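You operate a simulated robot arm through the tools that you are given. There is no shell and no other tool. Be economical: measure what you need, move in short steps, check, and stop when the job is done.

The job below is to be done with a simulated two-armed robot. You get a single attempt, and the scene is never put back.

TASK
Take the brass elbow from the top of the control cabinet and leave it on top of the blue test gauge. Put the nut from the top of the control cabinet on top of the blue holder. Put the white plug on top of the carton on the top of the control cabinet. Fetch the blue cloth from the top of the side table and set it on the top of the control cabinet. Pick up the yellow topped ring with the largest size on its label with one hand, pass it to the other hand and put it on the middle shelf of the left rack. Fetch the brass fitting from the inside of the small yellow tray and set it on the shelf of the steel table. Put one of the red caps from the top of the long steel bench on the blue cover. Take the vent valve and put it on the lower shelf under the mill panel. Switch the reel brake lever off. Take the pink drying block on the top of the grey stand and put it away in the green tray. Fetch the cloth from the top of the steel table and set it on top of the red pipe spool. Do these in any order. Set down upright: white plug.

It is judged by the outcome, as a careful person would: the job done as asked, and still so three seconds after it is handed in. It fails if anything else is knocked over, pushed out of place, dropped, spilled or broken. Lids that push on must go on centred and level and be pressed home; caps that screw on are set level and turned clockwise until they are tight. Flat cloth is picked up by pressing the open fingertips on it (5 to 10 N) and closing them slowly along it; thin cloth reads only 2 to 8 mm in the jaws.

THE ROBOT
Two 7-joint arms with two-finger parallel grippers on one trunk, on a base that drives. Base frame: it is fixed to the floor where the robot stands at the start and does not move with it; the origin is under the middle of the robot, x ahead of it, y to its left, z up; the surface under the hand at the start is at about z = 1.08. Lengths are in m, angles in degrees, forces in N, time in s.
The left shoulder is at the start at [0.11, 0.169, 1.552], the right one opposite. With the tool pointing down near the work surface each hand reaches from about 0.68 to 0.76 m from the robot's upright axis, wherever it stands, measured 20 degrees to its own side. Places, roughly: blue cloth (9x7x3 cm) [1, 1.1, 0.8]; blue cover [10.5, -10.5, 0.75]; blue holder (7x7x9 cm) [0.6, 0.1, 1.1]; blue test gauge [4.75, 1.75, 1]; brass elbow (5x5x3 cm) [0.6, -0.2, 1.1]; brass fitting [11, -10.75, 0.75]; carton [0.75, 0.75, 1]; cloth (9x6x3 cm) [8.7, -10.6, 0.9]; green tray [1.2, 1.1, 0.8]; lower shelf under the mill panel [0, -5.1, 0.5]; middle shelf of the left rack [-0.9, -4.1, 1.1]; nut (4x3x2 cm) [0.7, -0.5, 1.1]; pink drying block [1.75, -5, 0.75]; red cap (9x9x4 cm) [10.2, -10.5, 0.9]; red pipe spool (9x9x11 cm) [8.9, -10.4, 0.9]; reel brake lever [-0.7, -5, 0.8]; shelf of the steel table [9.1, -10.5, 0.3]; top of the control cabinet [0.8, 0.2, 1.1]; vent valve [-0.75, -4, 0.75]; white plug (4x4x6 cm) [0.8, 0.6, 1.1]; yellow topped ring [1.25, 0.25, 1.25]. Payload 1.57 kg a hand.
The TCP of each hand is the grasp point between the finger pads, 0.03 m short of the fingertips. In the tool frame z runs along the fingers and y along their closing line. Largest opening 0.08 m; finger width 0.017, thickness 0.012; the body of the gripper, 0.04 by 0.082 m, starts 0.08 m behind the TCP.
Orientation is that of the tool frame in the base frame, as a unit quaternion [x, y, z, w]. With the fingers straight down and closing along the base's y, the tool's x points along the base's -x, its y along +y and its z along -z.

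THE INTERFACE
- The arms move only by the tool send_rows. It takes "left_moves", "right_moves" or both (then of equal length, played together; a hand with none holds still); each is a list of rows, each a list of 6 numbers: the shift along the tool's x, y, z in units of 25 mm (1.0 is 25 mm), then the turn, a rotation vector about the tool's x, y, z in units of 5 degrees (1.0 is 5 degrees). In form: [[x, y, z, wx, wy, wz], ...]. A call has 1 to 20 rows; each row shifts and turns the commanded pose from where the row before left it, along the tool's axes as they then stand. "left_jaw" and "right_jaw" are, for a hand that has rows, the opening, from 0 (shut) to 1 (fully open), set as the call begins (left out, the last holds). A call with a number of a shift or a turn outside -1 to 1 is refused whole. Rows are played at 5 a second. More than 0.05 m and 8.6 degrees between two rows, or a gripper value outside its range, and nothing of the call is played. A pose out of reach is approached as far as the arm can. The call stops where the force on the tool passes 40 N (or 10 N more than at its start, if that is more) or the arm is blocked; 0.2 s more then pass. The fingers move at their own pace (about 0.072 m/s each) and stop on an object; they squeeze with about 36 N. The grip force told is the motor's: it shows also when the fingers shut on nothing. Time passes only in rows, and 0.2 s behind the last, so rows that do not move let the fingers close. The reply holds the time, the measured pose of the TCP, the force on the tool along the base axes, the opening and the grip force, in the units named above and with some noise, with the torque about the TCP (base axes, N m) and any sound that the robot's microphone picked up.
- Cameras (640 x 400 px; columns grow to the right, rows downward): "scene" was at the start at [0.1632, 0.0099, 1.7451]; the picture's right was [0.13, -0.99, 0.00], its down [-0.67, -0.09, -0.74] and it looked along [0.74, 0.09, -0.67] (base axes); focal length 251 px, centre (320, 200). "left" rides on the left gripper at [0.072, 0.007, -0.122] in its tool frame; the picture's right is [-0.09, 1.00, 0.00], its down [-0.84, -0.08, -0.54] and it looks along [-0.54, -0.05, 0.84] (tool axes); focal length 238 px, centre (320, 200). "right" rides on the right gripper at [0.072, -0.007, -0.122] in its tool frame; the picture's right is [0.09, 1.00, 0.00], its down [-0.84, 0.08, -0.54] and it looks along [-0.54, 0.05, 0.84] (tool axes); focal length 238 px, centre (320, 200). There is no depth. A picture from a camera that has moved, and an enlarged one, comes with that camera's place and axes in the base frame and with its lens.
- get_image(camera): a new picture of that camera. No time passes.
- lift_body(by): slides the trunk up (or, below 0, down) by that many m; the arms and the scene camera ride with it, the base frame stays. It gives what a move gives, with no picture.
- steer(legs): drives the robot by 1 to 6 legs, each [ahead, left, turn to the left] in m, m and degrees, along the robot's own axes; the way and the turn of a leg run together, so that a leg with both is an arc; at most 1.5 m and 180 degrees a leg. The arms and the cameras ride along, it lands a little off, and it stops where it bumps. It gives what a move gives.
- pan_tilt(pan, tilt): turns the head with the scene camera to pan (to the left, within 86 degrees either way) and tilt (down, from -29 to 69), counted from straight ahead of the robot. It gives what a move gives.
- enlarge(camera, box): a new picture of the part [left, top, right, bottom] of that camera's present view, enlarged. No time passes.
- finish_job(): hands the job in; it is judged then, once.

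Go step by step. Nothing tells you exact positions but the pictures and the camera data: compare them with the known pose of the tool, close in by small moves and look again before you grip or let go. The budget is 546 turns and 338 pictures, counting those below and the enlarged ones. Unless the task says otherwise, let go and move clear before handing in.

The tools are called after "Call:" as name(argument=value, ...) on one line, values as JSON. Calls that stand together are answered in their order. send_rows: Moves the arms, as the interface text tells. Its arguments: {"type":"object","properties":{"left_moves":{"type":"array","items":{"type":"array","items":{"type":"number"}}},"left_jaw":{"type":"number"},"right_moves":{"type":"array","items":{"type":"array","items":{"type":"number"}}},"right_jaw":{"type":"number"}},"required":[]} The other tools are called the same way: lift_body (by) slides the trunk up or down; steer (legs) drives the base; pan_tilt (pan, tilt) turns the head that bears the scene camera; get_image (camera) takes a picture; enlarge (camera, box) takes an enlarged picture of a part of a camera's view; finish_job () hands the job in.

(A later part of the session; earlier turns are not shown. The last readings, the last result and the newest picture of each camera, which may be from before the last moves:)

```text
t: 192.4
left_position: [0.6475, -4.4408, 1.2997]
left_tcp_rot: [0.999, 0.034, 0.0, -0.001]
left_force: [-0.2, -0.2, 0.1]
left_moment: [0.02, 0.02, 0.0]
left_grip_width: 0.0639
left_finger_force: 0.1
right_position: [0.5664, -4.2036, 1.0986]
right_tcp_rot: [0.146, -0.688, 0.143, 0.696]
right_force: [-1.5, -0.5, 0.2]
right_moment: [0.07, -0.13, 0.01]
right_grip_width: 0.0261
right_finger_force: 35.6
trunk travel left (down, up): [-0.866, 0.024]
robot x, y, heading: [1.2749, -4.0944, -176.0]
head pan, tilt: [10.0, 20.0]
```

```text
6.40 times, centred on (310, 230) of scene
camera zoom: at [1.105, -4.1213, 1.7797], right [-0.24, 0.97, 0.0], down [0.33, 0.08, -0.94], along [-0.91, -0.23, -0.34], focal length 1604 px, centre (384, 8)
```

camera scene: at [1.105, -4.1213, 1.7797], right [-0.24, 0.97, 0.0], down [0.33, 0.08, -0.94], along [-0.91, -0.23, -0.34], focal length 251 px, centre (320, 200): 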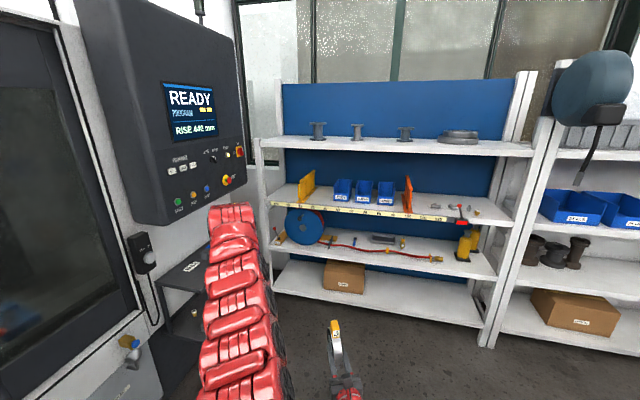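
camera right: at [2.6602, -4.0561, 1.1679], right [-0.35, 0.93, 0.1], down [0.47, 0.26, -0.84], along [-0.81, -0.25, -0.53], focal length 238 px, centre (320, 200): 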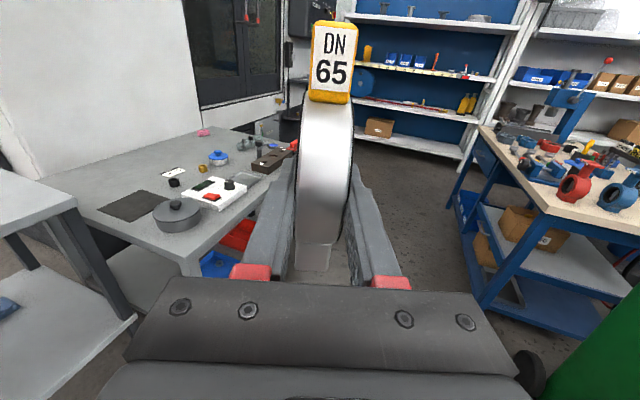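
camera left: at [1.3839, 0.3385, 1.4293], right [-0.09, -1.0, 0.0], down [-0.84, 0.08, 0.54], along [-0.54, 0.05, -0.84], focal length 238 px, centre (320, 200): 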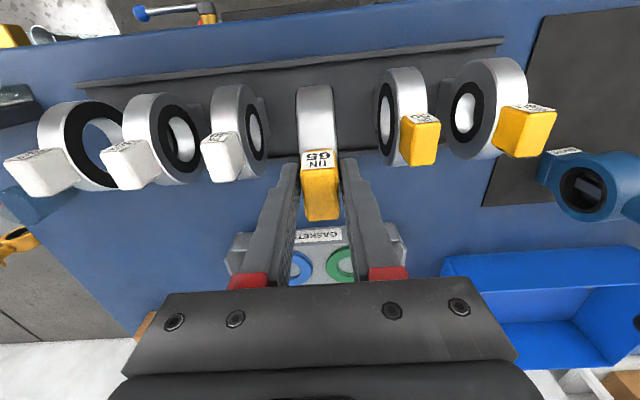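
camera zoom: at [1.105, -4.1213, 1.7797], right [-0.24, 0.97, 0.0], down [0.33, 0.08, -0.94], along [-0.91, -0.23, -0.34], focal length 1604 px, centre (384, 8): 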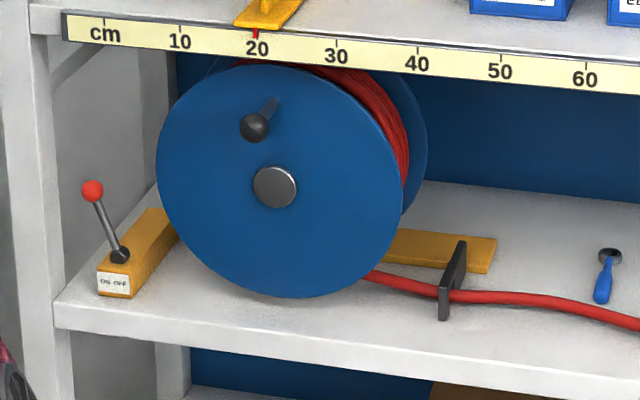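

Lever leans to ON (left); OFF is right. Now the ring: straighten heading and raise/extend the right hand.

Call:
steer(legs=[[0, -0.3, -4]])

Call:
send_rows(right_moves=[[0.7, 0, 0.8, 0, 0, 0], [0.7, 0, 0.8, 0, 0, 0], [0.7, 0, 0.8, 0, 0, 0], [0.7, 0, 0.8, 0, 0, 0], [0.7, 0, 0.5, 0, 0, 0], [0.7, 0, 0, 0, 0, 0], [0, 0, 0, 0, 0, 0]])

Call:
get_image(camera="scene")

Call:
get_image(camera="right")

```text
t: 194.4
left_position: [0.6152, -4.1054, 1.2997]
left_tcp_rot: [1.0, 0.001, 0.002, -0.001]
left_force: [-0.2, 0.2, -0.2]
left_moment: [0.0, -0.02, 0.02]
left_grip_width: 0.0641
left_finger_force: 0.1
right_position: [0.5484, -3.8629, 1.0977]
right_tcp_rot: [0.125, -0.693, 0.121, 0.7]
right_force: [-0.2, 0.6, -0.4]
right_moment: [0.04, -0.12, -0.01]
right_grip_width: 0.0256
right_finger_force: 36.4
trunk travel left (down, up): [-0.866, 0.024]
robot x, y, heading: [1.2618, -3.7942, -179.6]
head pan, tilt: [10.0, 20.0]
```

```text
t: 196.0
left_position: [0.6131, -4.1044, 1.2989]
left_tcp_rot: [1.0, 0.001, 0.002, -0.001]
left_force: [0.0, -0.4, -0.4]
left_moment: [0.04, 0.02, -0.01]
left_grip_width: 0.064
left_finger_force: 0.1
right_position: [0.463, -3.8926, 1.2021]
right_tcp_rot: [0.124, -0.693, 0.121, 0.7]
right_force: [-0.2, 0.4, 0.1]
right_moment: [0.04, -0.07, -0.05]
right_grip_width: 0.026
right_finger_force: 36.1
trunk travel left (down, up): [-0.866, 0.024]
robot x, y, heading: [1.2648, -3.7932, -179.9]
head pan, tilt: [10.0, 20.0]
```

```text
257 pictures are left
camera scene: at [1.0913, -3.8152, 1.7795], right [-0.18, 0.98, 0.0], down [0.34, 0.06, -0.94], along [-0.92, -0.17, -0.34], focal length 251 px, centre (320, 200)
```

scene: 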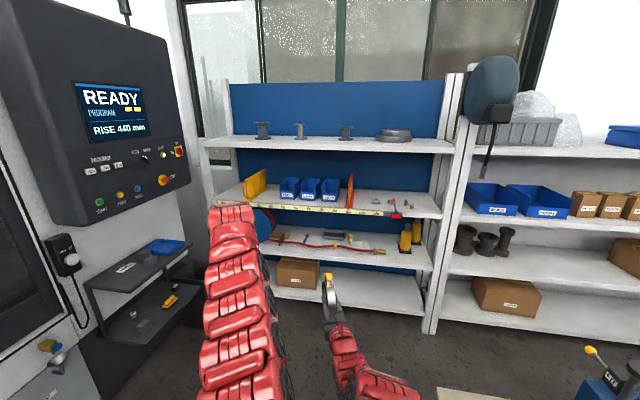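

```text
256 pictures are left
camera right: at [0.5806, -3.859, 1.2724], right [-0.34, 0.94, 0.1], down [0.47, 0.26, -0.84], along [-0.81, -0.24, -0.53], focal length 238 px, centre (320, 200)
```

right: 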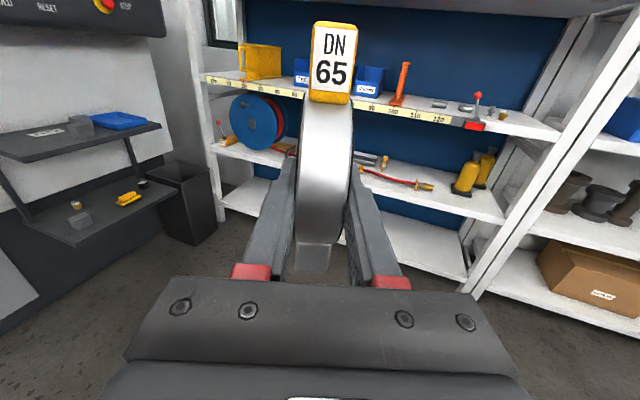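

Call:
steer(legs=[[0.9, 0, 0]])

Call:
get_image(camera="right")

Call:
get_image(camera="scene")

```text
t: 200.8
left_position: [-0.287, -4.0981, 1.3006]
left_tcp_rot: [1.0, -0.004, 0.001, 0.0]
left_force: [-0.2, -0.1, 0.0]
left_moment: [0.02, 0.0, 0.01]
left_grip_width: 0.0641
left_finger_force: 0.0
right_position: [-0.4378, -3.8865, 1.2029]
right_tcp_rot: [0.122, -0.693, 0.119, 0.7]
right_force: [-0.8, 0.6, -0.6]
right_moment: [0.08, -0.1, 0.02]
right_grip_width: 0.0257
right_finger_force: 35.6
trunk travel left (down, up): [-0.866, 0.024]
robot x, y, heading: [0.3674, -3.7961, 179.8]
head pan, tilt: [10.0, 20.0]
```

```text
255 pictures are left
camera right: at [-0.3183, -3.8527, 1.2727], right [-0.33, 0.94, 0.1], down [0.48, 0.26, -0.84], along [-0.81, -0.23, -0.53], focal length 238 px, centre (320, 200)
```

right: 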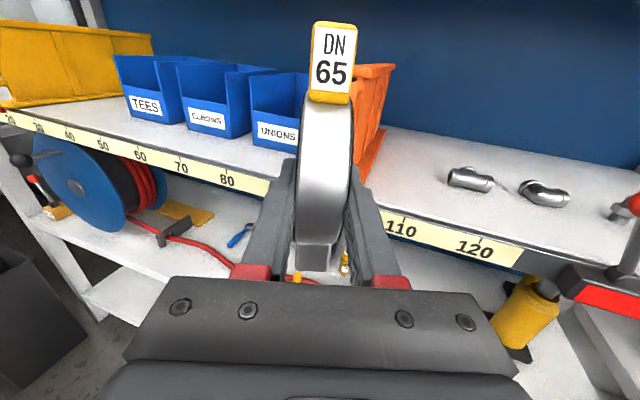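

```text
254 pictures are left
camera scene: at [0.193, -3.8131, 1.7797], right [-0.17, 0.99, 0.0], down [0.34, 0.06, -0.94], along [-0.93, -0.16, -0.34], focal length 251 px, centre (320, 200)
```

scene: 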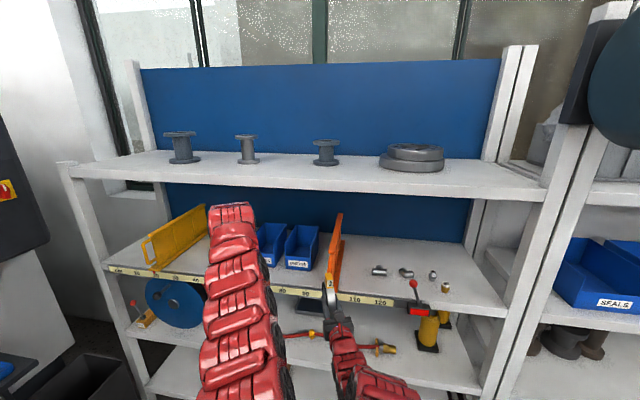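

Call:
steer(legs=[[0, -0.087, 0], [0.2, 0, 0]])

Call:
get_image(camera="right")

Call:
get_image(camera="scene")

```text
t: 203.0
left_position: [-0.4788, -4.023, 1.3005]
left_tcp_rot: [1.0, 0.001, 0.001, -0.002]
left_force: [-0.4, -0.2, 0.7]
left_moment: [0.01, 0.03, 0.0]
left_grip_width: 0.0641
left_finger_force: 0.0
right_position: [-0.6315, -3.8135, 1.2035]
right_tcp_rot: [0.125, -0.692, 0.119, 0.701]
right_force: [-0.2, 0.0, 0.8]
right_moment: [0.03, -0.14, -0.03]
right_grip_width: 0.0259
right_finger_force: 36.2
trunk travel left (down, up): [-0.866, 0.024]
robot x, y, heading: [0.1642, -3.7103, -179.9]
head pan, tilt: [10.0, 20.0]
```

```text
253 pictures are left
camera right: at [-0.513, -3.7784, 1.274], right [-0.34, 0.94, 0.1], down [0.47, 0.26, -0.84], along [-0.81, -0.24, -0.53], focal length 238 px, centre (320, 200)
```

right: 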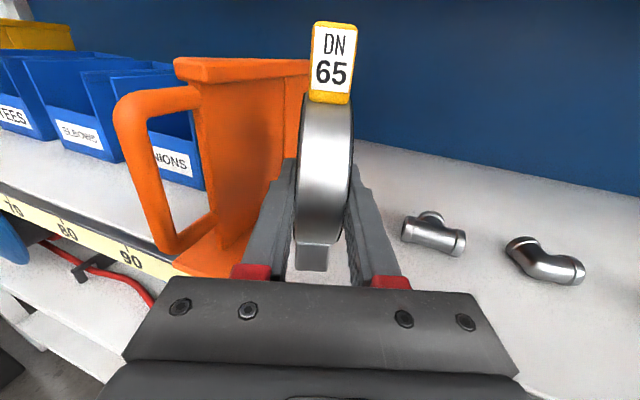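

```text
252 pictures are left
camera scene: at [-0.0012, -3.7356, 1.78], right [-0.18, 0.98, 0.0], down [0.34, 0.06, -0.94], along [-0.93, -0.17, -0.34], focal length 251 px, centre (320, 200)
```

scene: 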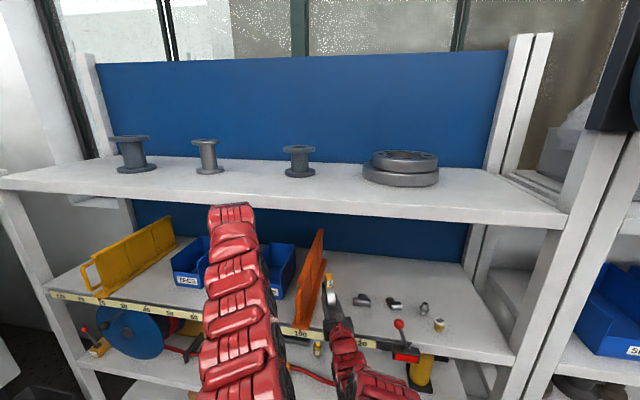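

Call:
send_rows(right_moves=[[0, 0.39, 0.71, 0, 0, 0], [0, 0.39, 0.71, 0, 0, 0], [0, 0.38, 0.71, 0, 0, 0], [-0.6, 0, 0, 0, 0, 0], [-0.6, 0, 0, 0, 0, 0], [0, 0, 0, 0, 0, 0]])

Call:
get_image(camera="right")

Call:
enlarge(camera="scene", box=[270, 220, 430, 340])

```text
t: 204.4
left_position: [-0.4832, -4.02, 1.2986]
left_tcp_rot: [1.0, 0.001, 0.001, 0.0]
left_force: [-0.6, 0.0, -0.4]
left_moment: [0.0, -0.02, 0.0]
left_grip_width: 0.0636
left_finger_force: 0.0
right_position: [-0.6959, -3.8008, 1.1882]
right_tcp_rot: [0.124, -0.693, 0.121, 0.7]
right_force: [-0.8, -0.1, -0.2]
right_moment: [0.03, -0.09, 0.01]
right_grip_width: 0.0258
right_finger_force: 36.0
right hand out of reach, approached as far as the arm can: row 5
trunk travel left (down, up): [-0.866, 0.024]
robot x, y, heading: [0.1713, -3.7155, -180.2]
head pan, tilt: [10.0, 20.0]
```

```text
251 pictures are left
camera right: at [-0.5772, -3.7666, 1.2585], right [-0.34, 0.94, 0.1], down [0.47, 0.26, -0.84], along [-0.81, -0.24, -0.53], focal length 238 px, centre (320, 200)
```

right: 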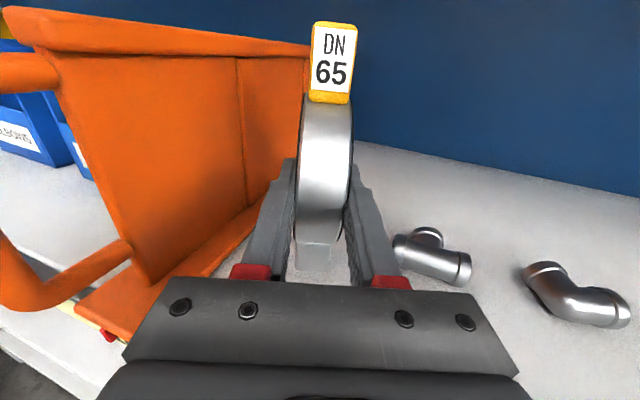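

```text
3.33 times, centred on (350, 280) of scene
camera zoom: at [-0.006, -3.731, 1.7795], right [-0.18, 0.98, 0.0], down [0.34, 0.06, -0.94], along [-0.92, -0.17, -0.34], focal length 836 px, centre (220, -67)
```

zoom: 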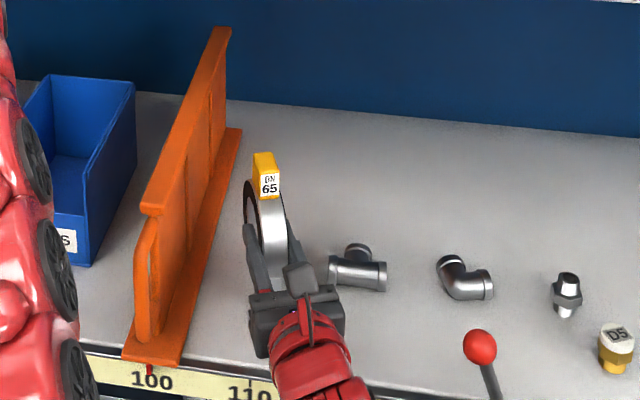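

The arm is at its reach limit downward; lowering with the trunk instead in small steps.

Call:
lift_body(by=-0.025)

Call:
get_image(camera="right")

Call:
lift_body(by=-0.008)

```text
t: 205.1
left_position: [-0.4826, -4.0203, 1.2746]
left_tcp_rot: [1.0, 0.0, 0.001, -0.002]
left_force: [0.6, -0.2, -0.8]
left_moment: [-0.01, 0.03, -0.02]
left_grip_width: 0.0639
left_finger_force: 0.1
right_position: [-0.6935, -3.8012, 1.1654]
right_tcp_rot: [0.124, -0.692, 0.12, 0.701]
right_force: [-1.6, -0.2, 0.3]
right_moment: [-0.01, 0.0, 0.0]
right_grip_width: 0.0257
right_finger_force: 36.1
trunk travel left (down, up): [-0.841, 0.049]
robot x, y, heading: [0.1636, -3.7141, -179.9]
head pan, tilt: [10.0, 20.0]
```

```text
249 pictures are left
camera right: at [-0.5757, -3.7669, 1.2349], right [-0.34, 0.94, 0.1], down [0.47, 0.26, -0.84], along [-0.81, -0.24, -0.53], focal length 238 px, centre (320, 200)
```

right: 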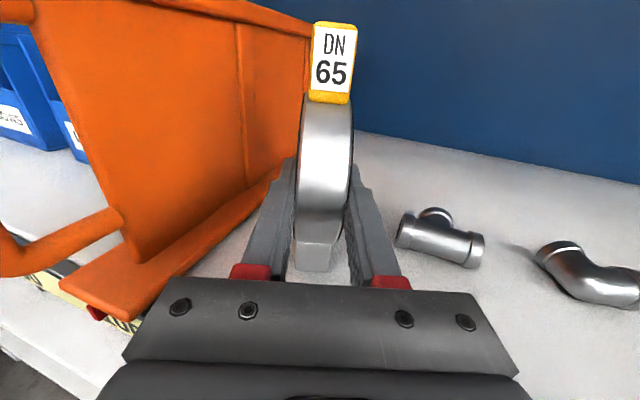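

```text
t: 205.7
left_position: [-0.4788, -4.0198, 1.2692]
left_tcp_rot: [1.0, 0.001, 0.0, 0.0]
left_force: [-0.4, 0.5, 0.5]
left_moment: [-0.03, -0.01, 0.0]
left_grip_width: 0.064
left_finger_force: 0.0
right_position: [-0.6938, -3.8014, 1.1637]
right_tcp_rot: [0.123, -0.689, 0.122, 0.704]
right_force: [-6.0, 2.5, 29.2]
right_moment: [0.11, 0.61, -0.29]
right_grip_width: 0.0245
right_finger_force: 35.6
trunk travel left (down, up): [-0.833, 0.057]
robot x, y, heading: [0.1703, -3.7139, -180.0]
head pan, tilt: [10.0, 20.0]
```

Call:
lift_body(by=0.006)

Call:
enlarge(camera="scene", box=[270, 220, 430, 340])

Call:
send_rows(right_moves=[[0, 0, 0, 0, 0, 0], [0, 0, 0, 0, 0, 0], [0, 0, 0, 0, 0, 0]], right_jaw=0.5)

Call:
get_image(camera="right")

```text
t: 206.2
left_position: [-0.4797, -4.0196, 1.274]
left_tcp_rot: [1.0, 0.0, 0.0, 0.0]
left_force: [-0.4, 0.1, 0.0]
left_moment: [0.0, 0.01, -0.01]
left_grip_width: 0.064
left_finger_force: 0.0
right_position: [-0.6928, -3.8019, 1.1634]
right_tcp_rot: [0.125, -0.692, 0.121, 0.7]
right_force: [-3.5, 1.3, 18.8]
right_moment: [-0.22, 0.12, -0.04]
right_grip_width: 0.026
right_finger_force: 36.6
trunk travel left (down, up): [-0.839, 0.051]
robot x, y, heading: [0.166, -3.7138, -179.9]
head pan, tilt: [10.0, 20.0]
```

```text
3.33 times, centred on (350, 280) of scene
camera zoom: at [-0.0014, -3.7308, 1.7529], right [-0.18, 0.98, 0.0], down [0.34, 0.06, -0.94], along [-0.93, -0.17, -0.34], focal length 836 px, centre (220, -67)
```

zoom: 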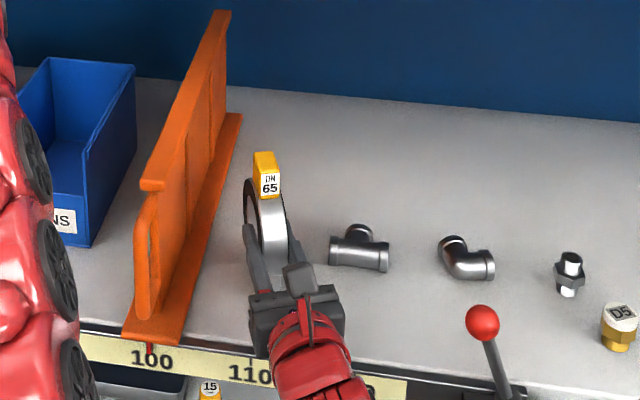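

```text
t: 207.1
left_position: [-0.483, -4.0207, 1.2723]
left_tcp_rot: [1.0, 0.0, 0.001, -0.001]
left_force: [-0.6, -0.4, 0.1]
left_moment: [-0.02, 0.02, -0.01]
left_grip_width: 0.0642
left_finger_force: 0.0
right_position: [-0.6946, -3.8022, 1.1621]
right_tcp_rot: [0.126, -0.693, 0.122, 0.699]
right_force: [-1.3, 0.8, -0.5]
right_moment: [0.0, -0.02, -0.01]
right_grip_width: 0.04
right_finger_force: 0.0
trunk travel left (down, up): [-0.839, 0.051]
robot x, y, heading: [0.1656, -3.7148, -179.7]
head pan, tilt: [10.0, 20.0]
```

```text
247 pictures are left
camera right: at [-0.5766, -3.7671, 1.2317], right [-0.34, 0.94, 0.1], down [0.47, 0.26, -0.84], along [-0.81, -0.24, -0.53], focal length 238 px, centre (320, 200)
```

right: 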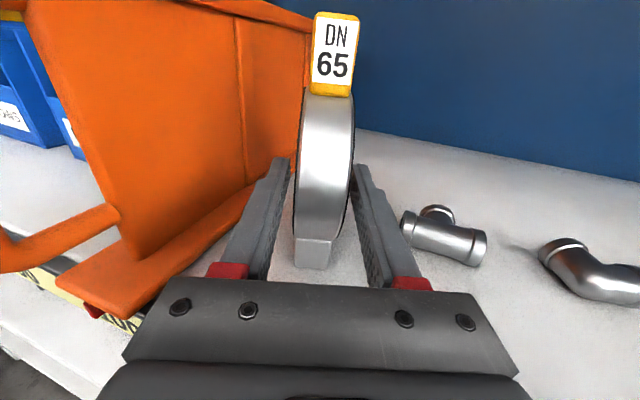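

Ring stands on its foot. Retracting straight back.

Call:
send_rows(right_moves=[[0, 0, -0.5, 0, 0, 0], [0, 0, -1, 0, 0, 0], [0, 0, -1, 0, 0, 0], [0, 0, -1, 0, 0, 0], [0, 0, 0, 0, 0, 0]])

Call:
steer(legs=[[-0.4, 0, 0]])

Call:
get_image(camera="right")

Call:
enlarge(camera="scene", box=[200, 200, 480, 380])

```text
t: 208.2
left_position: [-0.4819, -4.0192, 1.2729]
left_tcp_rot: [1.0, 0.001, 0.002, 0.0]
left_force: [-0.3, 0.1, 1.4]
left_moment: [0.01, 0.01, -0.03]
left_grip_width: 0.0641
left_finger_force: 0.0
right_position: [-0.6171, -3.7737, 1.1573]
right_tcp_rot: [0.126, -0.692, 0.122, 0.7]
right_force: [-0.4, 0.5, 0.4]
right_moment: [-0.02, 0.03, 0.04]
right_grip_width: 0.0403
right_finger_force: 0.1
right hand out of reach, approached as far as the arm can: row 4
trunk travel left (down, up): [-0.839, 0.051]
robot x, y, heading: [0.1663, -3.7125, -179.7]
head pan, tilt: [10.0, 20.0]
```

```text
t: 210.8
left_position: [-0.0699, -4.0319, 1.2726]
left_tcp_rot: [1.0, 0.006, 0.002, -0.001]
left_force: [1.0, -1.1, -0.3]
left_moment: [0.03, -0.01, 0.03]
left_grip_width: 0.064
left_finger_force: 0.1
right_position: [-0.2072, -3.786, 1.1581]
right_tcp_rot: [0.128, -0.692, 0.124, 0.7]
right_force: [-0.1, 0.1, -0.8]
right_moment: [-0.01, 0.02, 0.0]
right_grip_width: 0.0399
right_finger_force: 0.0
trunk travel left (down, up): [-0.839, 0.051]
robot x, y, heading: [0.5804, -3.7224, -179.3]
head pan, tilt: [10.0, 20.0]
```

```text
246 pictures are left
camera right: at [-0.0892, -3.7508, 1.2277], right [-0.35, 0.93, 0.1], down [0.47, 0.27, -0.84], along [-0.81, -0.25, -0.53], focal length 238 px, centre (320, 200)
```

right: 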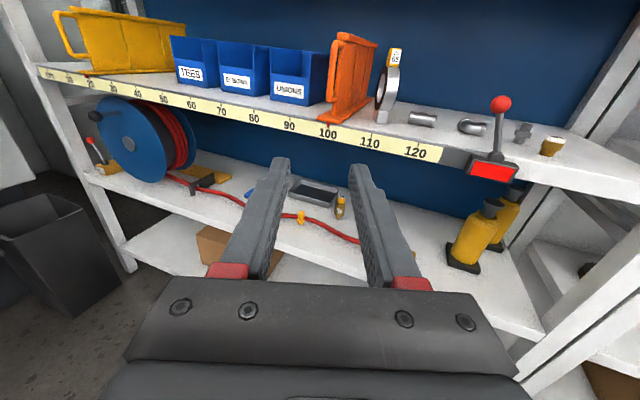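

```text
2.22 times, centred on (340, 290) of scene
camera zoom: at [0.4047, -3.7405, 1.7525], right [-0.18, 0.98, 0.0], down [0.34, 0.06, -0.94], along [-0.92, -0.17, -0.34], focal length 557 px, centre (276, 0)
```

zoom: 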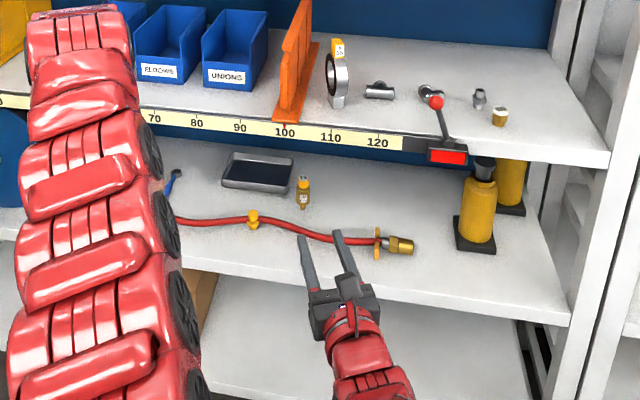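

Ring is on the middle shelf. Now identifying the vent valve on the lower shelf.

Call:
enlarge(camera="scene", box=[300, 260, 390, 320])

Call:
enlarge(camera="right", box=[280, 180, 370, 240])

```text
6.67 times, centred on (345, 290) of scene
camera zoom: at [0.4047, -3.7405, 1.7525], right [-0.18, 0.98, 0.0], down [0.34, 0.06, -0.94], along [-0.92, -0.17, -0.34], focal length 1671 px, centre (153, -400)
```

zoom: 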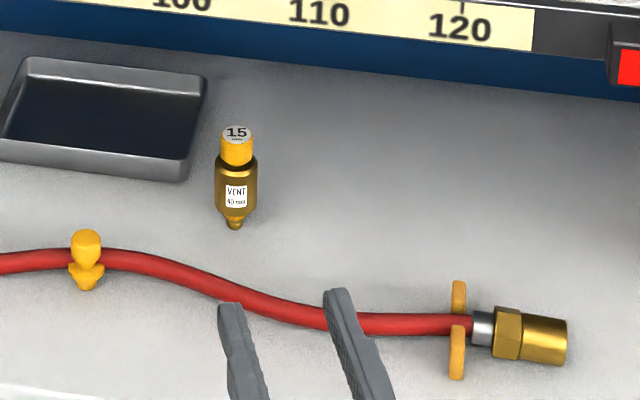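

```text
6.67 times, centred on (325, 210) of right
camera zoom: at [-0.0892, -3.7508, 1.2277], right [-0.35, 0.93, 0.1], down [0.47, 0.27, -0.84], along [-0.81, -0.25, -0.53], focal length 1589 px, centre (287, 133)
```

zoom: 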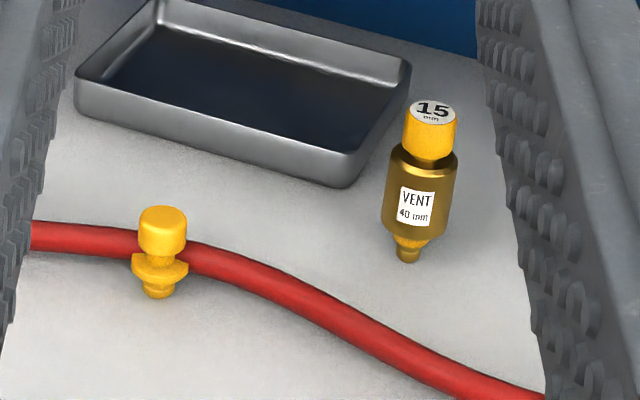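

The valve labelled VENT is the target, at about (-0.866,-3.90) with base z≈0.656. I retract the left hand to its side, lower the trunk and align the right hand to point ahead with a downward tilt.

Call:
send_rows(left_moves=[[1, 0.96, 0, 0, 0, 0], [1, 0.96, 0, 0, 0, 0], [1, 0.96, 0, 0, 0, 0], [1, 0.96, 0, 0, 0, 0], [1, 0.96, 0, 0, 0, 0], [1, 0.96, 0, 0, 0, 0], [1, 0.96, 0, 0, 0, 0], [1, 0.96, 0, 0, 0, 0], [1, 0.96, 0, 0, 0, 0], [1, 0.96, 0, 0, 0, 0], [0, 0, 0, 0, 0, 0]])

Call:
lift_body(by=-0.38)

Call:
send_rows(right_moves=[[0, 0, 0.5, -1, 0, 0], [0, 0, 0.5, -1, 0, 0], [0, 0, 0.5, -1, 0, 0], [0, 0, 0.5, -1, 0, 0], [0, 0, 0.5, 0, -1, 0], [0, 0, 0.5, 0, -1, 0], [0, 0, 0, 0, -1, 0], [0, 0, 0, 0, -1, 0], [0, 0, 0, 0, -1, 0], [0, 0, 0, 0, 0, 0]], right_jaw=0.7)

Call:
get_image(camera="right")

Call:
get_image(camera="scene")

```text
t: 213.2
left_position: [0.1272, -4.2692, 1.2592]
left_tcp_rot: [1.0, 0.005, 0.001, 0.0]
left_force: [-0.2, -1.0, -0.2]
left_moment: [0.02, -0.02, 0.01]
left_grip_width: 0.0639
left_finger_force: 0.0
left hand out of reach, approached as far as the arm can: row 1, 2, 3, 4, 5, 6, 7, 8, 9
right_position: [-0.206, -3.7847, 1.1592]
right_tcp_rot: [0.128, -0.691, 0.125, 0.7]
right_force: [-1.0, -0.9, -0.2]
right_moment: [-0.04, 0.0, 0.03]
right_grip_width: 0.04
right_finger_force: 0.0
trunk travel left (down, up): [-0.839, 0.051]
robot x, y, heading: [0.5753, -3.7198, -179.2]
head pan, tilt: [10.0, 20.0]
```

```text
t: 216.9
left_position: [0.1266, -4.2694, 0.8785]
left_tcp_rot: [1.0, 0.006, 0.002, 0.0]
left_force: [-0.1, 0.6, 0.5]
left_moment: [0.01, 0.02, 0.0]
left_grip_width: 0.064
left_finger_force: 0.0
right_position: [-0.2068, -3.785, 0.7789]
right_tcp_rot: [0.127, -0.691, 0.124, 0.7]
right_force: [-0.2, -0.1, -0.5]
right_moment: [0.0, -0.02, 0.0]
right_grip_width: 0.0399
right_finger_force: 0.1
trunk travel left (down, up): [-0.459, 0.431]
robot x, y, heading: [0.5783, -3.7192, -179.5]
head pan, tilt: [10.0, 20.0]
```

```text
t: 219.1
left_position: [0.1271, -4.2686, 0.8782]
left_tcp_rot: [1.0, 0.005, 0.002, 0.001]
left_force: [0.8, -0.3, -0.7]
left_moment: [0.03, -0.04, -0.02]
left_grip_width: 0.0641
left_finger_force: 0.1
right_position: [-0.2466, -3.7945, 0.7829]
right_tcp_rot: [-0.097, 0.835, -0.06, -0.539]
right_force: [-0.4, -0.2, 0.2]
right_moment: [0.02, -0.03, 0.02]
right_grip_width: 0.0561
right_finger_force: 0.0
right hand out of reach, approached as far as the arm can: row 2, 3, 4
trunk travel left (down, up): [-0.459, 0.431]
robot x, y, heading: [0.5782, -3.7195, -179.2]
head pan, tilt: [10.0, 20.0]
```

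```text
242 pictures are left
camera right: at [-0.1661, -3.7843, 0.8976], right [-0.26, 0.96, 0.09], down [0.8, 0.27, -0.54], along [-0.54, -0.07, -0.84], focal length 238 px, centre (320, 200)
```

right: 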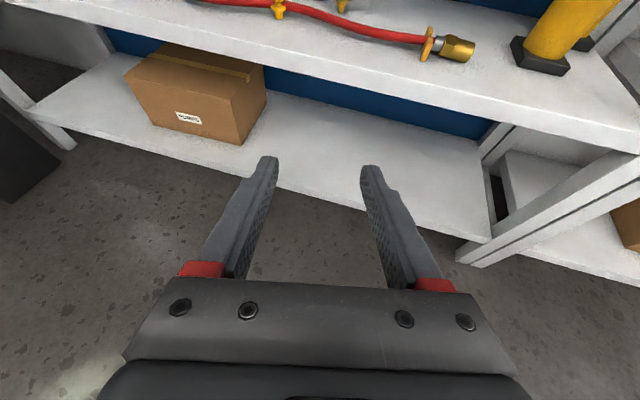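

```text
241 pictures are left
camera scene: at [0.4064, -3.7385, 1.3727], right [-0.18, 0.98, 0.0], down [0.34, 0.06, -0.94], along [-0.92, -0.17, -0.34], focal length 251 px, centre (320, 200)
```

scene: 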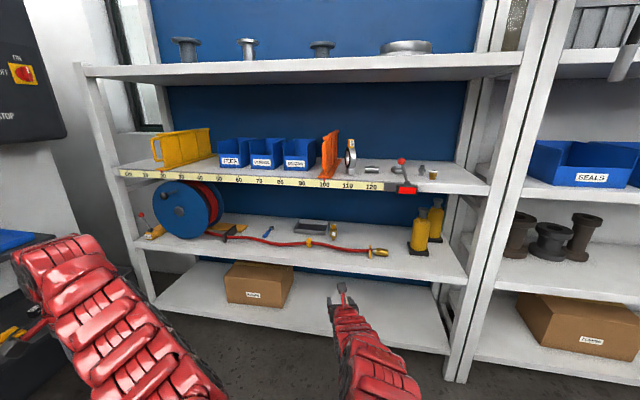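

Call:
steer(legs=[[0.49, 0.083, -0.5]])

Call:
get_image(camera="right")

Call:
get_image(camera="scene")

```text
t: 221.9
left_position: [-0.34, -4.357, 0.877]
left_tcp_rot: [1.0, 0.005, 0.002, -0.001]
left_force: [0.1, 1.0, -0.8]
left_moment: [-0.01, -0.02, 0.01]
left_grip_width: 0.064
left_finger_force: 0.1
right_position: [-0.7138, -3.8822, 0.7821]
right_tcp_rot: [-0.097, 0.835, -0.06, -0.539]
right_force: [-1.2, 0.1, -0.4]
right_moment: [0.01, -0.03, 0.0]
right_grip_width: 0.0557
right_finger_force: 0.1
trunk travel left (down, up): [-0.459, 0.431]
robot x, y, heading: [0.1079, -3.8093, -179.3]
head pan, tilt: [10.0, 20.0]
```

```text
240 pictures are left
camera right: at [-0.6329, -3.8719, 0.8971], right [-0.26, 0.96, 0.09], down [0.8, 0.27, -0.54], along [-0.54, -0.07, -0.84], focal length 238 px, centre (320, 200)
```

right: 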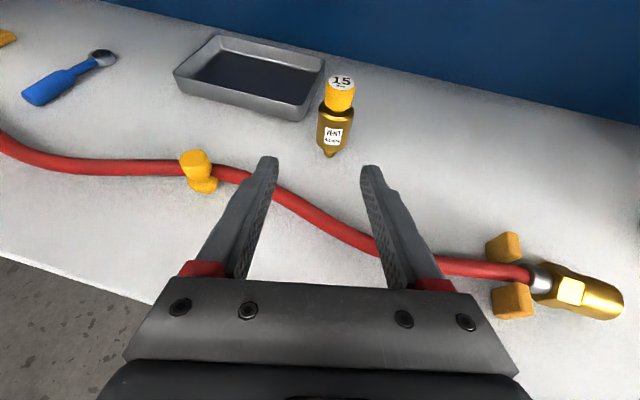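

```text
239 pictures are left
camera scene: at [-0.0607, -3.8261, 1.3726], right [-0.18, 0.98, 0.0], down [0.34, 0.06, -0.94], along [-0.92, -0.17, -0.34], focal length 251 px, centre (320, 200)
```

scene: 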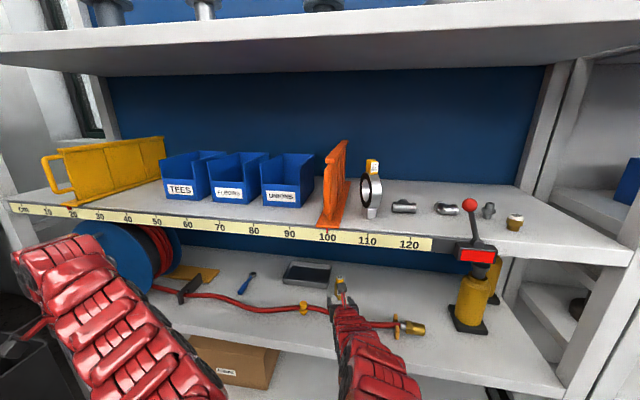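

Call:
send_rows(right_moves=[[-0.2, 0.36, 0, 0, 0, 0], [-0.2, 0.36, 0, 0, 0, 0], [0, 0, 0.9, 0, 0, 0], [0, 0, 0.9, 0, 0, 0], [0, 0, 0.9, 0, 0, 0], [0, 0, 0.9, 0, 0, 0], [0, 0, 0.9, 0, 0, 0], [0, 0, 0, 0, 0, 0]])

Call:
get_image(camera="right")

```text
t: 223.7
left_position: [-0.34, -4.3566, 0.8776]
left_tcp_rot: [1.0, 0.005, 0.001, 0.0]
left_force: [0.8, -0.6, 0.3]
left_moment: [0.01, 0.02, -0.06]
left_grip_width: 0.0639
left_finger_force: 0.0
right_position: [-0.7833, -3.8814, 0.7403]
right_tcp_rot: [-0.096, 0.835, -0.059, -0.539]
right_force: [0.6, 0.0, 0.2]
right_moment: [0.0, 0.0, -0.02]
right_grip_width: 0.0561
right_finger_force: 0.1
right hand out of reach, approached as far as the arm can: row 6, 7
trunk travel left (down, up): [-0.459, 0.431]
robot x, y, heading: [0.1093, -3.8063, -179.5]
head pan, tilt: [10.0, 20.0]
```

```text
238 pictures are left
camera right: at [-0.7018, -3.8697, 0.8553], right [-0.26, 0.96, 0.09], down [0.8, 0.27, -0.54], along [-0.54, -0.07, -0.84], focal length 238 px, centre (320, 200)
```

right: 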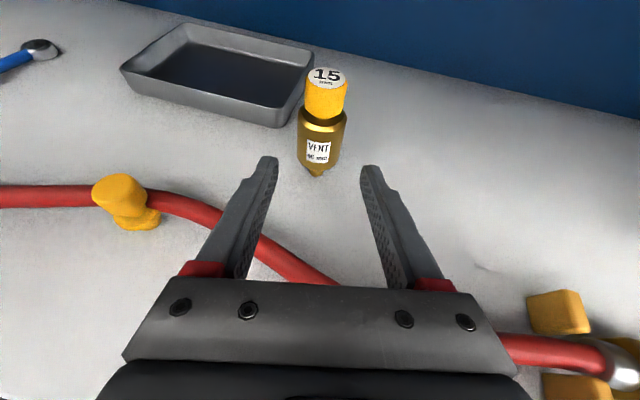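

Call:
lift_body(by=-0.033)

Call:
steer(legs=[[0.062, 0.012, 0]])

Call:
get_image(camera="right")

```text
t: 224.5
left_position: [-0.3397, -4.3572, 0.8459]
left_tcp_rot: [1.0, 0.005, 0.002, 0.0]
left_force: [-0.5, 0.4, 0.6]
left_moment: [-0.02, 0.02, 0.01]
left_grip_width: 0.0641
left_finger_force: 0.0
right_position: [-0.784, -3.8799, 0.7079]
right_tcp_rot: [-0.096, 0.835, -0.06, -0.539]
right_force: [0.2, -0.2, 0.0]
right_moment: [0.01, 0.0, 0.0]
right_grip_width: 0.0558
right_finger_force: 0.1
trunk travel left (down, up): [-0.426, 0.464]
robot x, y, heading: [0.1146, -3.8045, -179.3]
head pan, tilt: [10.0, 20.0]
```

```text
t: 225.4
left_position: [-0.4017, -4.3687, 0.8443]
left_tcp_rot: [1.0, 0.004, 0.003, 0.001]
left_force: [-0.2, 0.2, -1.0]
left_moment: [0.0, -0.02, 0.0]
left_grip_width: 0.0639
left_finger_force: 0.1
right_position: [-0.8448, -3.8921, 0.7053]
right_tcp_rot: [-0.095, 0.835, -0.059, -0.539]
right_force: [-0.3, 0.4, 0.0]
right_moment: [-0.04, 0.02, 0.04]
right_grip_width: 0.056
right_finger_force: 0.1
trunk travel left (down, up): [-0.426, 0.464]
robot x, y, heading: [0.0526, -3.8186, -179.3]
head pan, tilt: [10.0, 20.0]
```

```text
237 pictures are left
camera right: at [-0.7633, -3.8808, 0.8209], right [-0.26, 0.96, 0.09], down [0.8, 0.26, -0.54], along [-0.54, -0.07, -0.84], focal length 238 px, centre (320, 200)
```

right: 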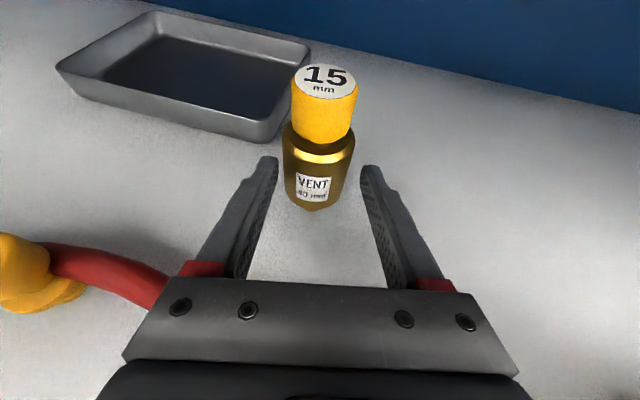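

Call:
steer(legs=[[0.012, 0.002, 0]])

Call:
send_rows(right_moves=[[0, 0, 0, 0, 0, 0], [0, 0, 0, 0, 0, 0], [0, 0, 0, 0, 0, 0], [0, 0, 0, 0, 0, 0]], right_jaw=0)

Call:
get_image(camera="right")

```text
t: 226.2
left_position: [-0.4122, -4.3715, 0.8448]
left_tcp_rot: [1.0, 0.005, 0.002, -0.001]
left_force: [-0.3, 0.2, -0.2]
left_moment: [-0.02, -0.02, 0.02]
left_grip_width: 0.0639
left_finger_force: 0.0
right_position: [-0.8557, -3.8932, 0.7069]
right_tcp_rot: [-0.095, 0.835, -0.059, -0.538]
right_force: [-0.3, -0.1, -0.2]
right_moment: [-0.01, -0.01, 0.0]
right_grip_width: 0.056
right_finger_force: 0.1
trunk travel left (down, up): [-0.426, 0.464]
robot x, y, heading: [0.0424, -3.8206, -179.6]
head pan, tilt: [10.0, 20.0]
```

```text
t: 227.2
left_position: [-0.412, -4.3705, 0.8452]
left_tcp_rot: [1.0, 0.005, 0.002, 0.0]
left_force: [0.5, -0.1, -0.2]
left_moment: [0.03, -0.02, -0.04]
left_grip_width: 0.0639
left_finger_force: 0.2
right_position: [-0.8554, -3.8927, 0.7075]
right_tcp_rot: [-0.095, 0.834, -0.059, -0.54]
right_force: [-0.8, 0.0, 1.1]
right_moment: [0.01, 0.06, 0.0]
right_grip_width: 0.0391
right_finger_force: 35.4
trunk travel left (down, up): [-0.426, 0.464]
robot x, y, heading: [0.0388, -3.8226, -179.4]
head pan, tilt: [10.0, 20.0]
```

```text
236 pictures are left
camera right: at [-0.7743, -3.8827, 0.8223], right [-0.26, 0.96, 0.09], down [0.8, 0.26, -0.54], along [-0.54, -0.07, -0.84], focal length 238 px, centre (320, 200)
```

right: 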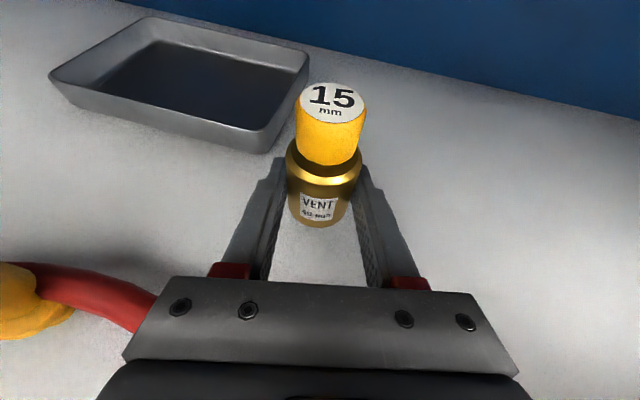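

Gripped. Lifting with the trunk and backing out.

Call:
lift_body(by=0.08)

Call:
steer(legs=[[-0.45, -0.03, 0]])

Call:
get_image(camera="right")

Call:
pan_tilt(pan=45, tilt=30)

Call:
get_image(camera="scene")

```text
t: 228.4
left_position: [-0.4133, -4.3708, 0.9251]
left_tcp_rot: [1.0, 0.004, 0.001, -0.001]
left_force: [-0.6, -0.3, -0.5]
left_moment: [0.0, 0.01, 0.02]
left_grip_width: 0.0639
left_finger_force: 0.1
right_position: [-0.8566, -3.894, 0.7868]
right_tcp_rot: [-0.095, 0.835, -0.059, -0.539]
right_force: [-0.4, 0.0, -2.8]
right_moment: [0.01, -0.01, -0.06]
right_grip_width: 0.0391
right_finger_force: 35.7
trunk travel left (down, up): [-0.506, 0.384]
robot x, y, heading: [0.0395, -3.8229, -179.5]
head pan, tilt: [10.0, 20.0]
```

```text
t: 231.2
left_position: [0.0547, -4.338, 0.9256]
left_tcp_rot: [1.0, 0.009, 0.002, 0.001]
left_force: [0.5, -0.9, 0.5]
left_moment: [0.02, -0.01, 0.01]
left_grip_width: 0.064
left_finger_force: 0.1
right_position: [-0.3923, -3.8647, 0.7881]
right_tcp_rot: [-0.099, 0.835, -0.061, -0.538]
right_force: [-0.1, 0.2, -1.3]
right_moment: [-0.02, -0.02, 0.0]
right_grip_width: 0.0389
right_finger_force: 35.9
trunk travel left (down, up): [-0.506, 0.384]
robot x, y, heading: [0.5017, -3.7859, -179.0]
head pan, tilt: [10.0, 20.0]
```

```text
235 pictures are left
camera right: at [-0.3105, -3.8536, 0.9023], right [-0.27, 0.96, 0.09], down [0.8, 0.27, -0.54], along [-0.54, -0.07, -0.84], focal length 238 px, centre (320, 200)
```

right: 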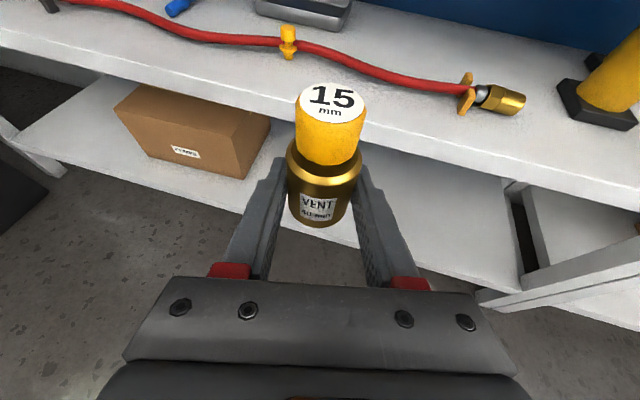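

```text
t: 232.2
left_position: [0.0549, -4.3388, 0.9255]
left_tcp_rot: [1.0, 0.009, 0.001, 0.0]
left_force: [0.2, 0.4, -0.2]
left_moment: [0.01, -0.02, -0.02]
left_grip_width: 0.0638
left_finger_force: 0.0
right_position: [-0.3921, -3.8652, 0.7873]
right_tcp_rot: [-0.099, 0.835, -0.061, -0.538]
right_force: [0.3, 0.0, -1.4]
right_moment: [-0.02, 0.02, 0.03]
right_grip_width: 0.0391
right_finger_force: 36.0
trunk travel left (down, up): [-0.506, 0.384]
robot x, y, heading: [0.5041, -3.7862, -179.2]
head pan, tilt: [45.0, 30.0]
```

```text
234 pictures are left
camera scene: at [0.3591, -3.8527, 1.4036], right [-0.72, 0.69, 0.0], down [0.35, 0.36, -0.87], along [-0.6, -0.62, -0.5], focal length 251 px, centre (320, 200)
```

scene: 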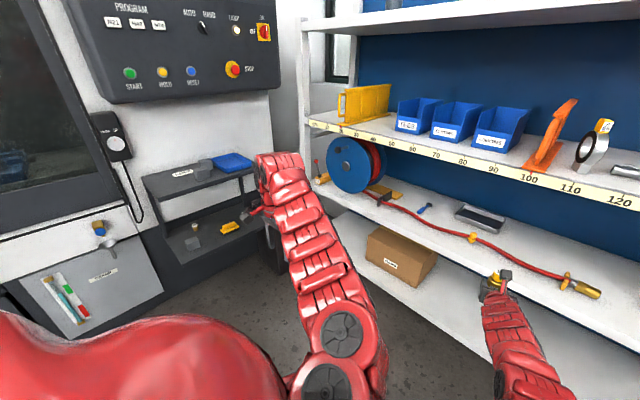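

Call:
enlarge(camera="scene", box=[130, 140, 290, 280])

```text
2.86 times, centred on (210, 210) of scene
camera zoom: at [0.3591, -3.8527, 1.4036], right [-0.72, 0.69, 0.0], down [0.35, 0.36, -0.87], along [-0.6, -0.62, -0.5], focal length 716 px, centre (634, 171)
```

zoom: 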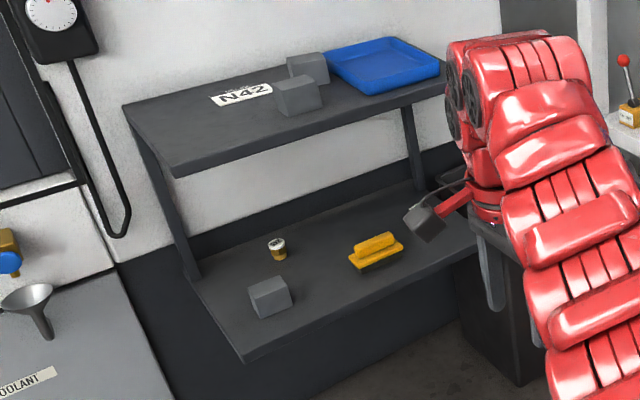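

The lower shelf's front edge lies along y≈-4.98 at z≈0.5; a free spot is near (0.03,-5.06). I turn to face it with the valve in the right hand.

Call:
steer(legs=[[0, 0.25, 0], [0, 0, 89]])

Call:
pan_tilt(pan=-20, tilt=35)

Call:
get_image(camera="scene")

```text
t: 237.7
left_position: [1.0513, -4.4921, 0.9257]
left_tcp_rot: [0.708, 0.706, 0.0, -0.001]
left_force: [0.5, -0.2, 0.3]
left_moment: [-0.02, -0.03, 0.04]
left_grip_width: 0.0641
left_finger_force: 0.1
right_position: [0.5684, -4.9276, 0.7859]
right_tcp_rot: [0.655, -0.527, 0.421, 0.342]
right_force: [-0.7, 0.4, -2.0]
right_moment: [0.01, 0.01, 0.01]
right_grip_width: 0.0389
right_finger_force: 36.4
trunk travel left (down, up): [-0.506, 0.384]
robot x, y, heading: [0.5095, -4.0323, -90.4]
head pan, tilt: [45.0, 30.0]
```

```text
t: 239.1
left_position: [1.0518, -4.4911, 0.9251]
left_tcp_rot: [0.708, 0.706, 0.001, -0.001]
left_force: [0.2, -0.2, -0.2]
left_moment: [-0.01, -0.01, 0.01]
left_grip_width: 0.064
left_finger_force: 0.1
right_position: [0.5682, -4.9286, 0.7876]
right_tcp_rot: [0.654, -0.529, 0.419, 0.342]
right_force: [-0.5, -0.3, -2.6]
right_moment: [-0.03, 0.05, 0.03]
right_grip_width: 0.0387
right_finger_force: 36.3
trunk travel left (down, up): [-0.506, 0.384]
robot x, y, heading: [0.5056, -4.0312, -90.5]
head pan, tilt: [-20.0, 35.0]
```

```text
232 pictures are left
camera scene: at [0.4772, -4.1954, 1.3958], right [-0.94, 0.34, 0.0], down [0.2, 0.54, -0.82], along [-0.28, -0.77, -0.57], focal length 251 px, centre (320, 200)
```

scene: 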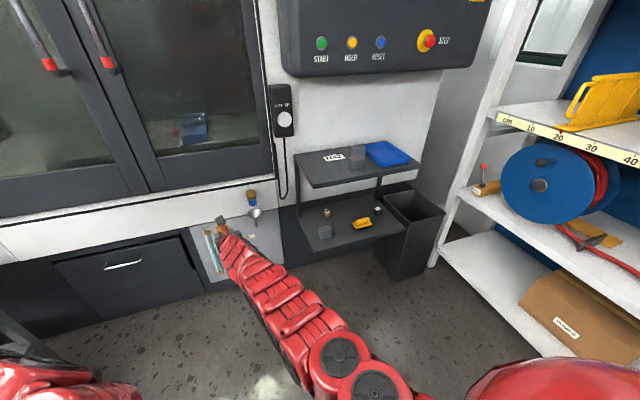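

Call:
steer(legs=[[-0.1, 0, 0], [0, -0.535, 0.4]])

Call:
lift_body(by=-0.17)

Call:
get_image(camera="right")

Call:
get_image(camera="scene")

```text
t: 242.9
left_position: [0.5126, -4.3912, 0.9253]
left_tcp_rot: [0.711, 0.703, 0.001, -0.001]
left_force: [0.5, 0.5, 1.0]
left_moment: [-0.01, -0.04, -0.01]
left_grip_width: 0.064
left_finger_force: 0.0
right_position: [0.0283, -4.8263, 0.7878]
right_tcp_rot: [0.653, -0.529, 0.42, 0.343]
right_force: [0.4, 0.2, -2.2]
right_moment: [0.0, -0.01, 0.0]
right_grip_width: 0.0389
right_finger_force: 35.9
trunk travel left (down, up): [-0.506, 0.384]
robot x, y, heading: [-0.0289, -3.9279, -90.5]
head pan, tilt: [-20.0, 35.0]
```

```text
t: 244.8
left_position: [0.5122, -4.3907, 0.755]
left_tcp_rot: [0.711, 0.703, 0.002, -0.001]
left_force: [-0.9, -0.6, -0.3]
left_moment: [-0.01, -0.01, -0.01]
left_grip_width: 0.0637
left_finger_force: 0.2
right_position: [0.0283, -4.825, 0.6186]
right_tcp_rot: [0.653, -0.529, 0.42, 0.343]
right_force: [-0.9, 0.1, -1.9]
right_moment: [0.05, -0.01, -0.02]
right_grip_width: 0.039
right_finger_force: 36.2
trunk travel left (down, up): [-0.336, 0.554]
robot x, y, heading: [-0.0306, -3.9275, -90.7]
head pan, tilt: [-20.0, 35.0]
```

```text
231 pictures are left
camera right: at [0.0191, -4.7442, 0.7323], right [-0.97, -0.24, 0.09], down [-0.25, 0.8, -0.54], along [0.06, -0.54, -0.84], focal length 238 px, centre (320, 200)
```

right: 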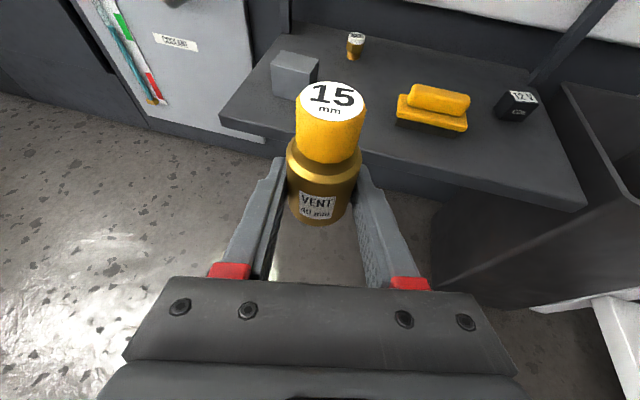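

```text
230 pictures are left
camera scene: at [-0.0588, -4.0919, 1.2259], right [-0.94, 0.35, 0.0], down [0.2, 0.54, -0.82], along [-0.29, -0.77, -0.57], focal length 251 px, centre (320, 200)
```

scene: 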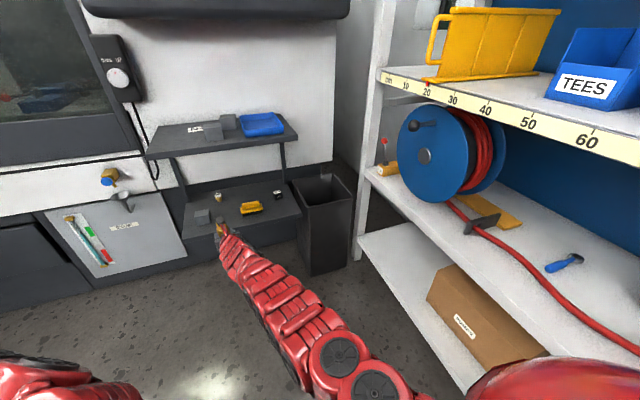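

Call:
steer(legs=[[0.214, -0.01, 0]])

Call:
get_image(camera="right")

```text
t: 246.5
left_position: [0.4995, -4.6058, 0.7545]
left_tcp_rot: [0.711, 0.703, 0.003, -0.002]
left_force: [1.0, -0.3, 0.0]
left_moment: [0.05, -0.03, -0.03]
left_grip_width: 0.0641
left_finger_force: 0.1
right_position: [0.0128, -5.0375, 0.6159]
right_tcp_rot: [0.652, -0.53, 0.418, 0.344]
right_force: [0.0, 0.0, -1.4]
right_moment: [-0.01, -0.02, 0.04]
right_grip_width: 0.0388
right_finger_force: 35.9
trunk travel left (down, up): [-0.336, 0.554]
robot x, y, heading: [-0.0396, -4.1396, -90.8]
head pan, tilt: [-20.0, 35.0]
```

```text
229 pictures are left
camera right: at [0.0044, -4.9578, 0.7312], right [-0.97, -0.24, 0.09], down [-0.25, 0.81, -0.54], along [0.06, -0.54, -0.84], focal length 238 px, centre (320, 200)
```

right: 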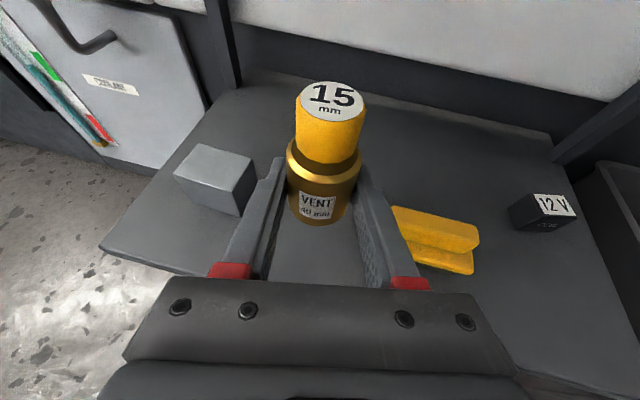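

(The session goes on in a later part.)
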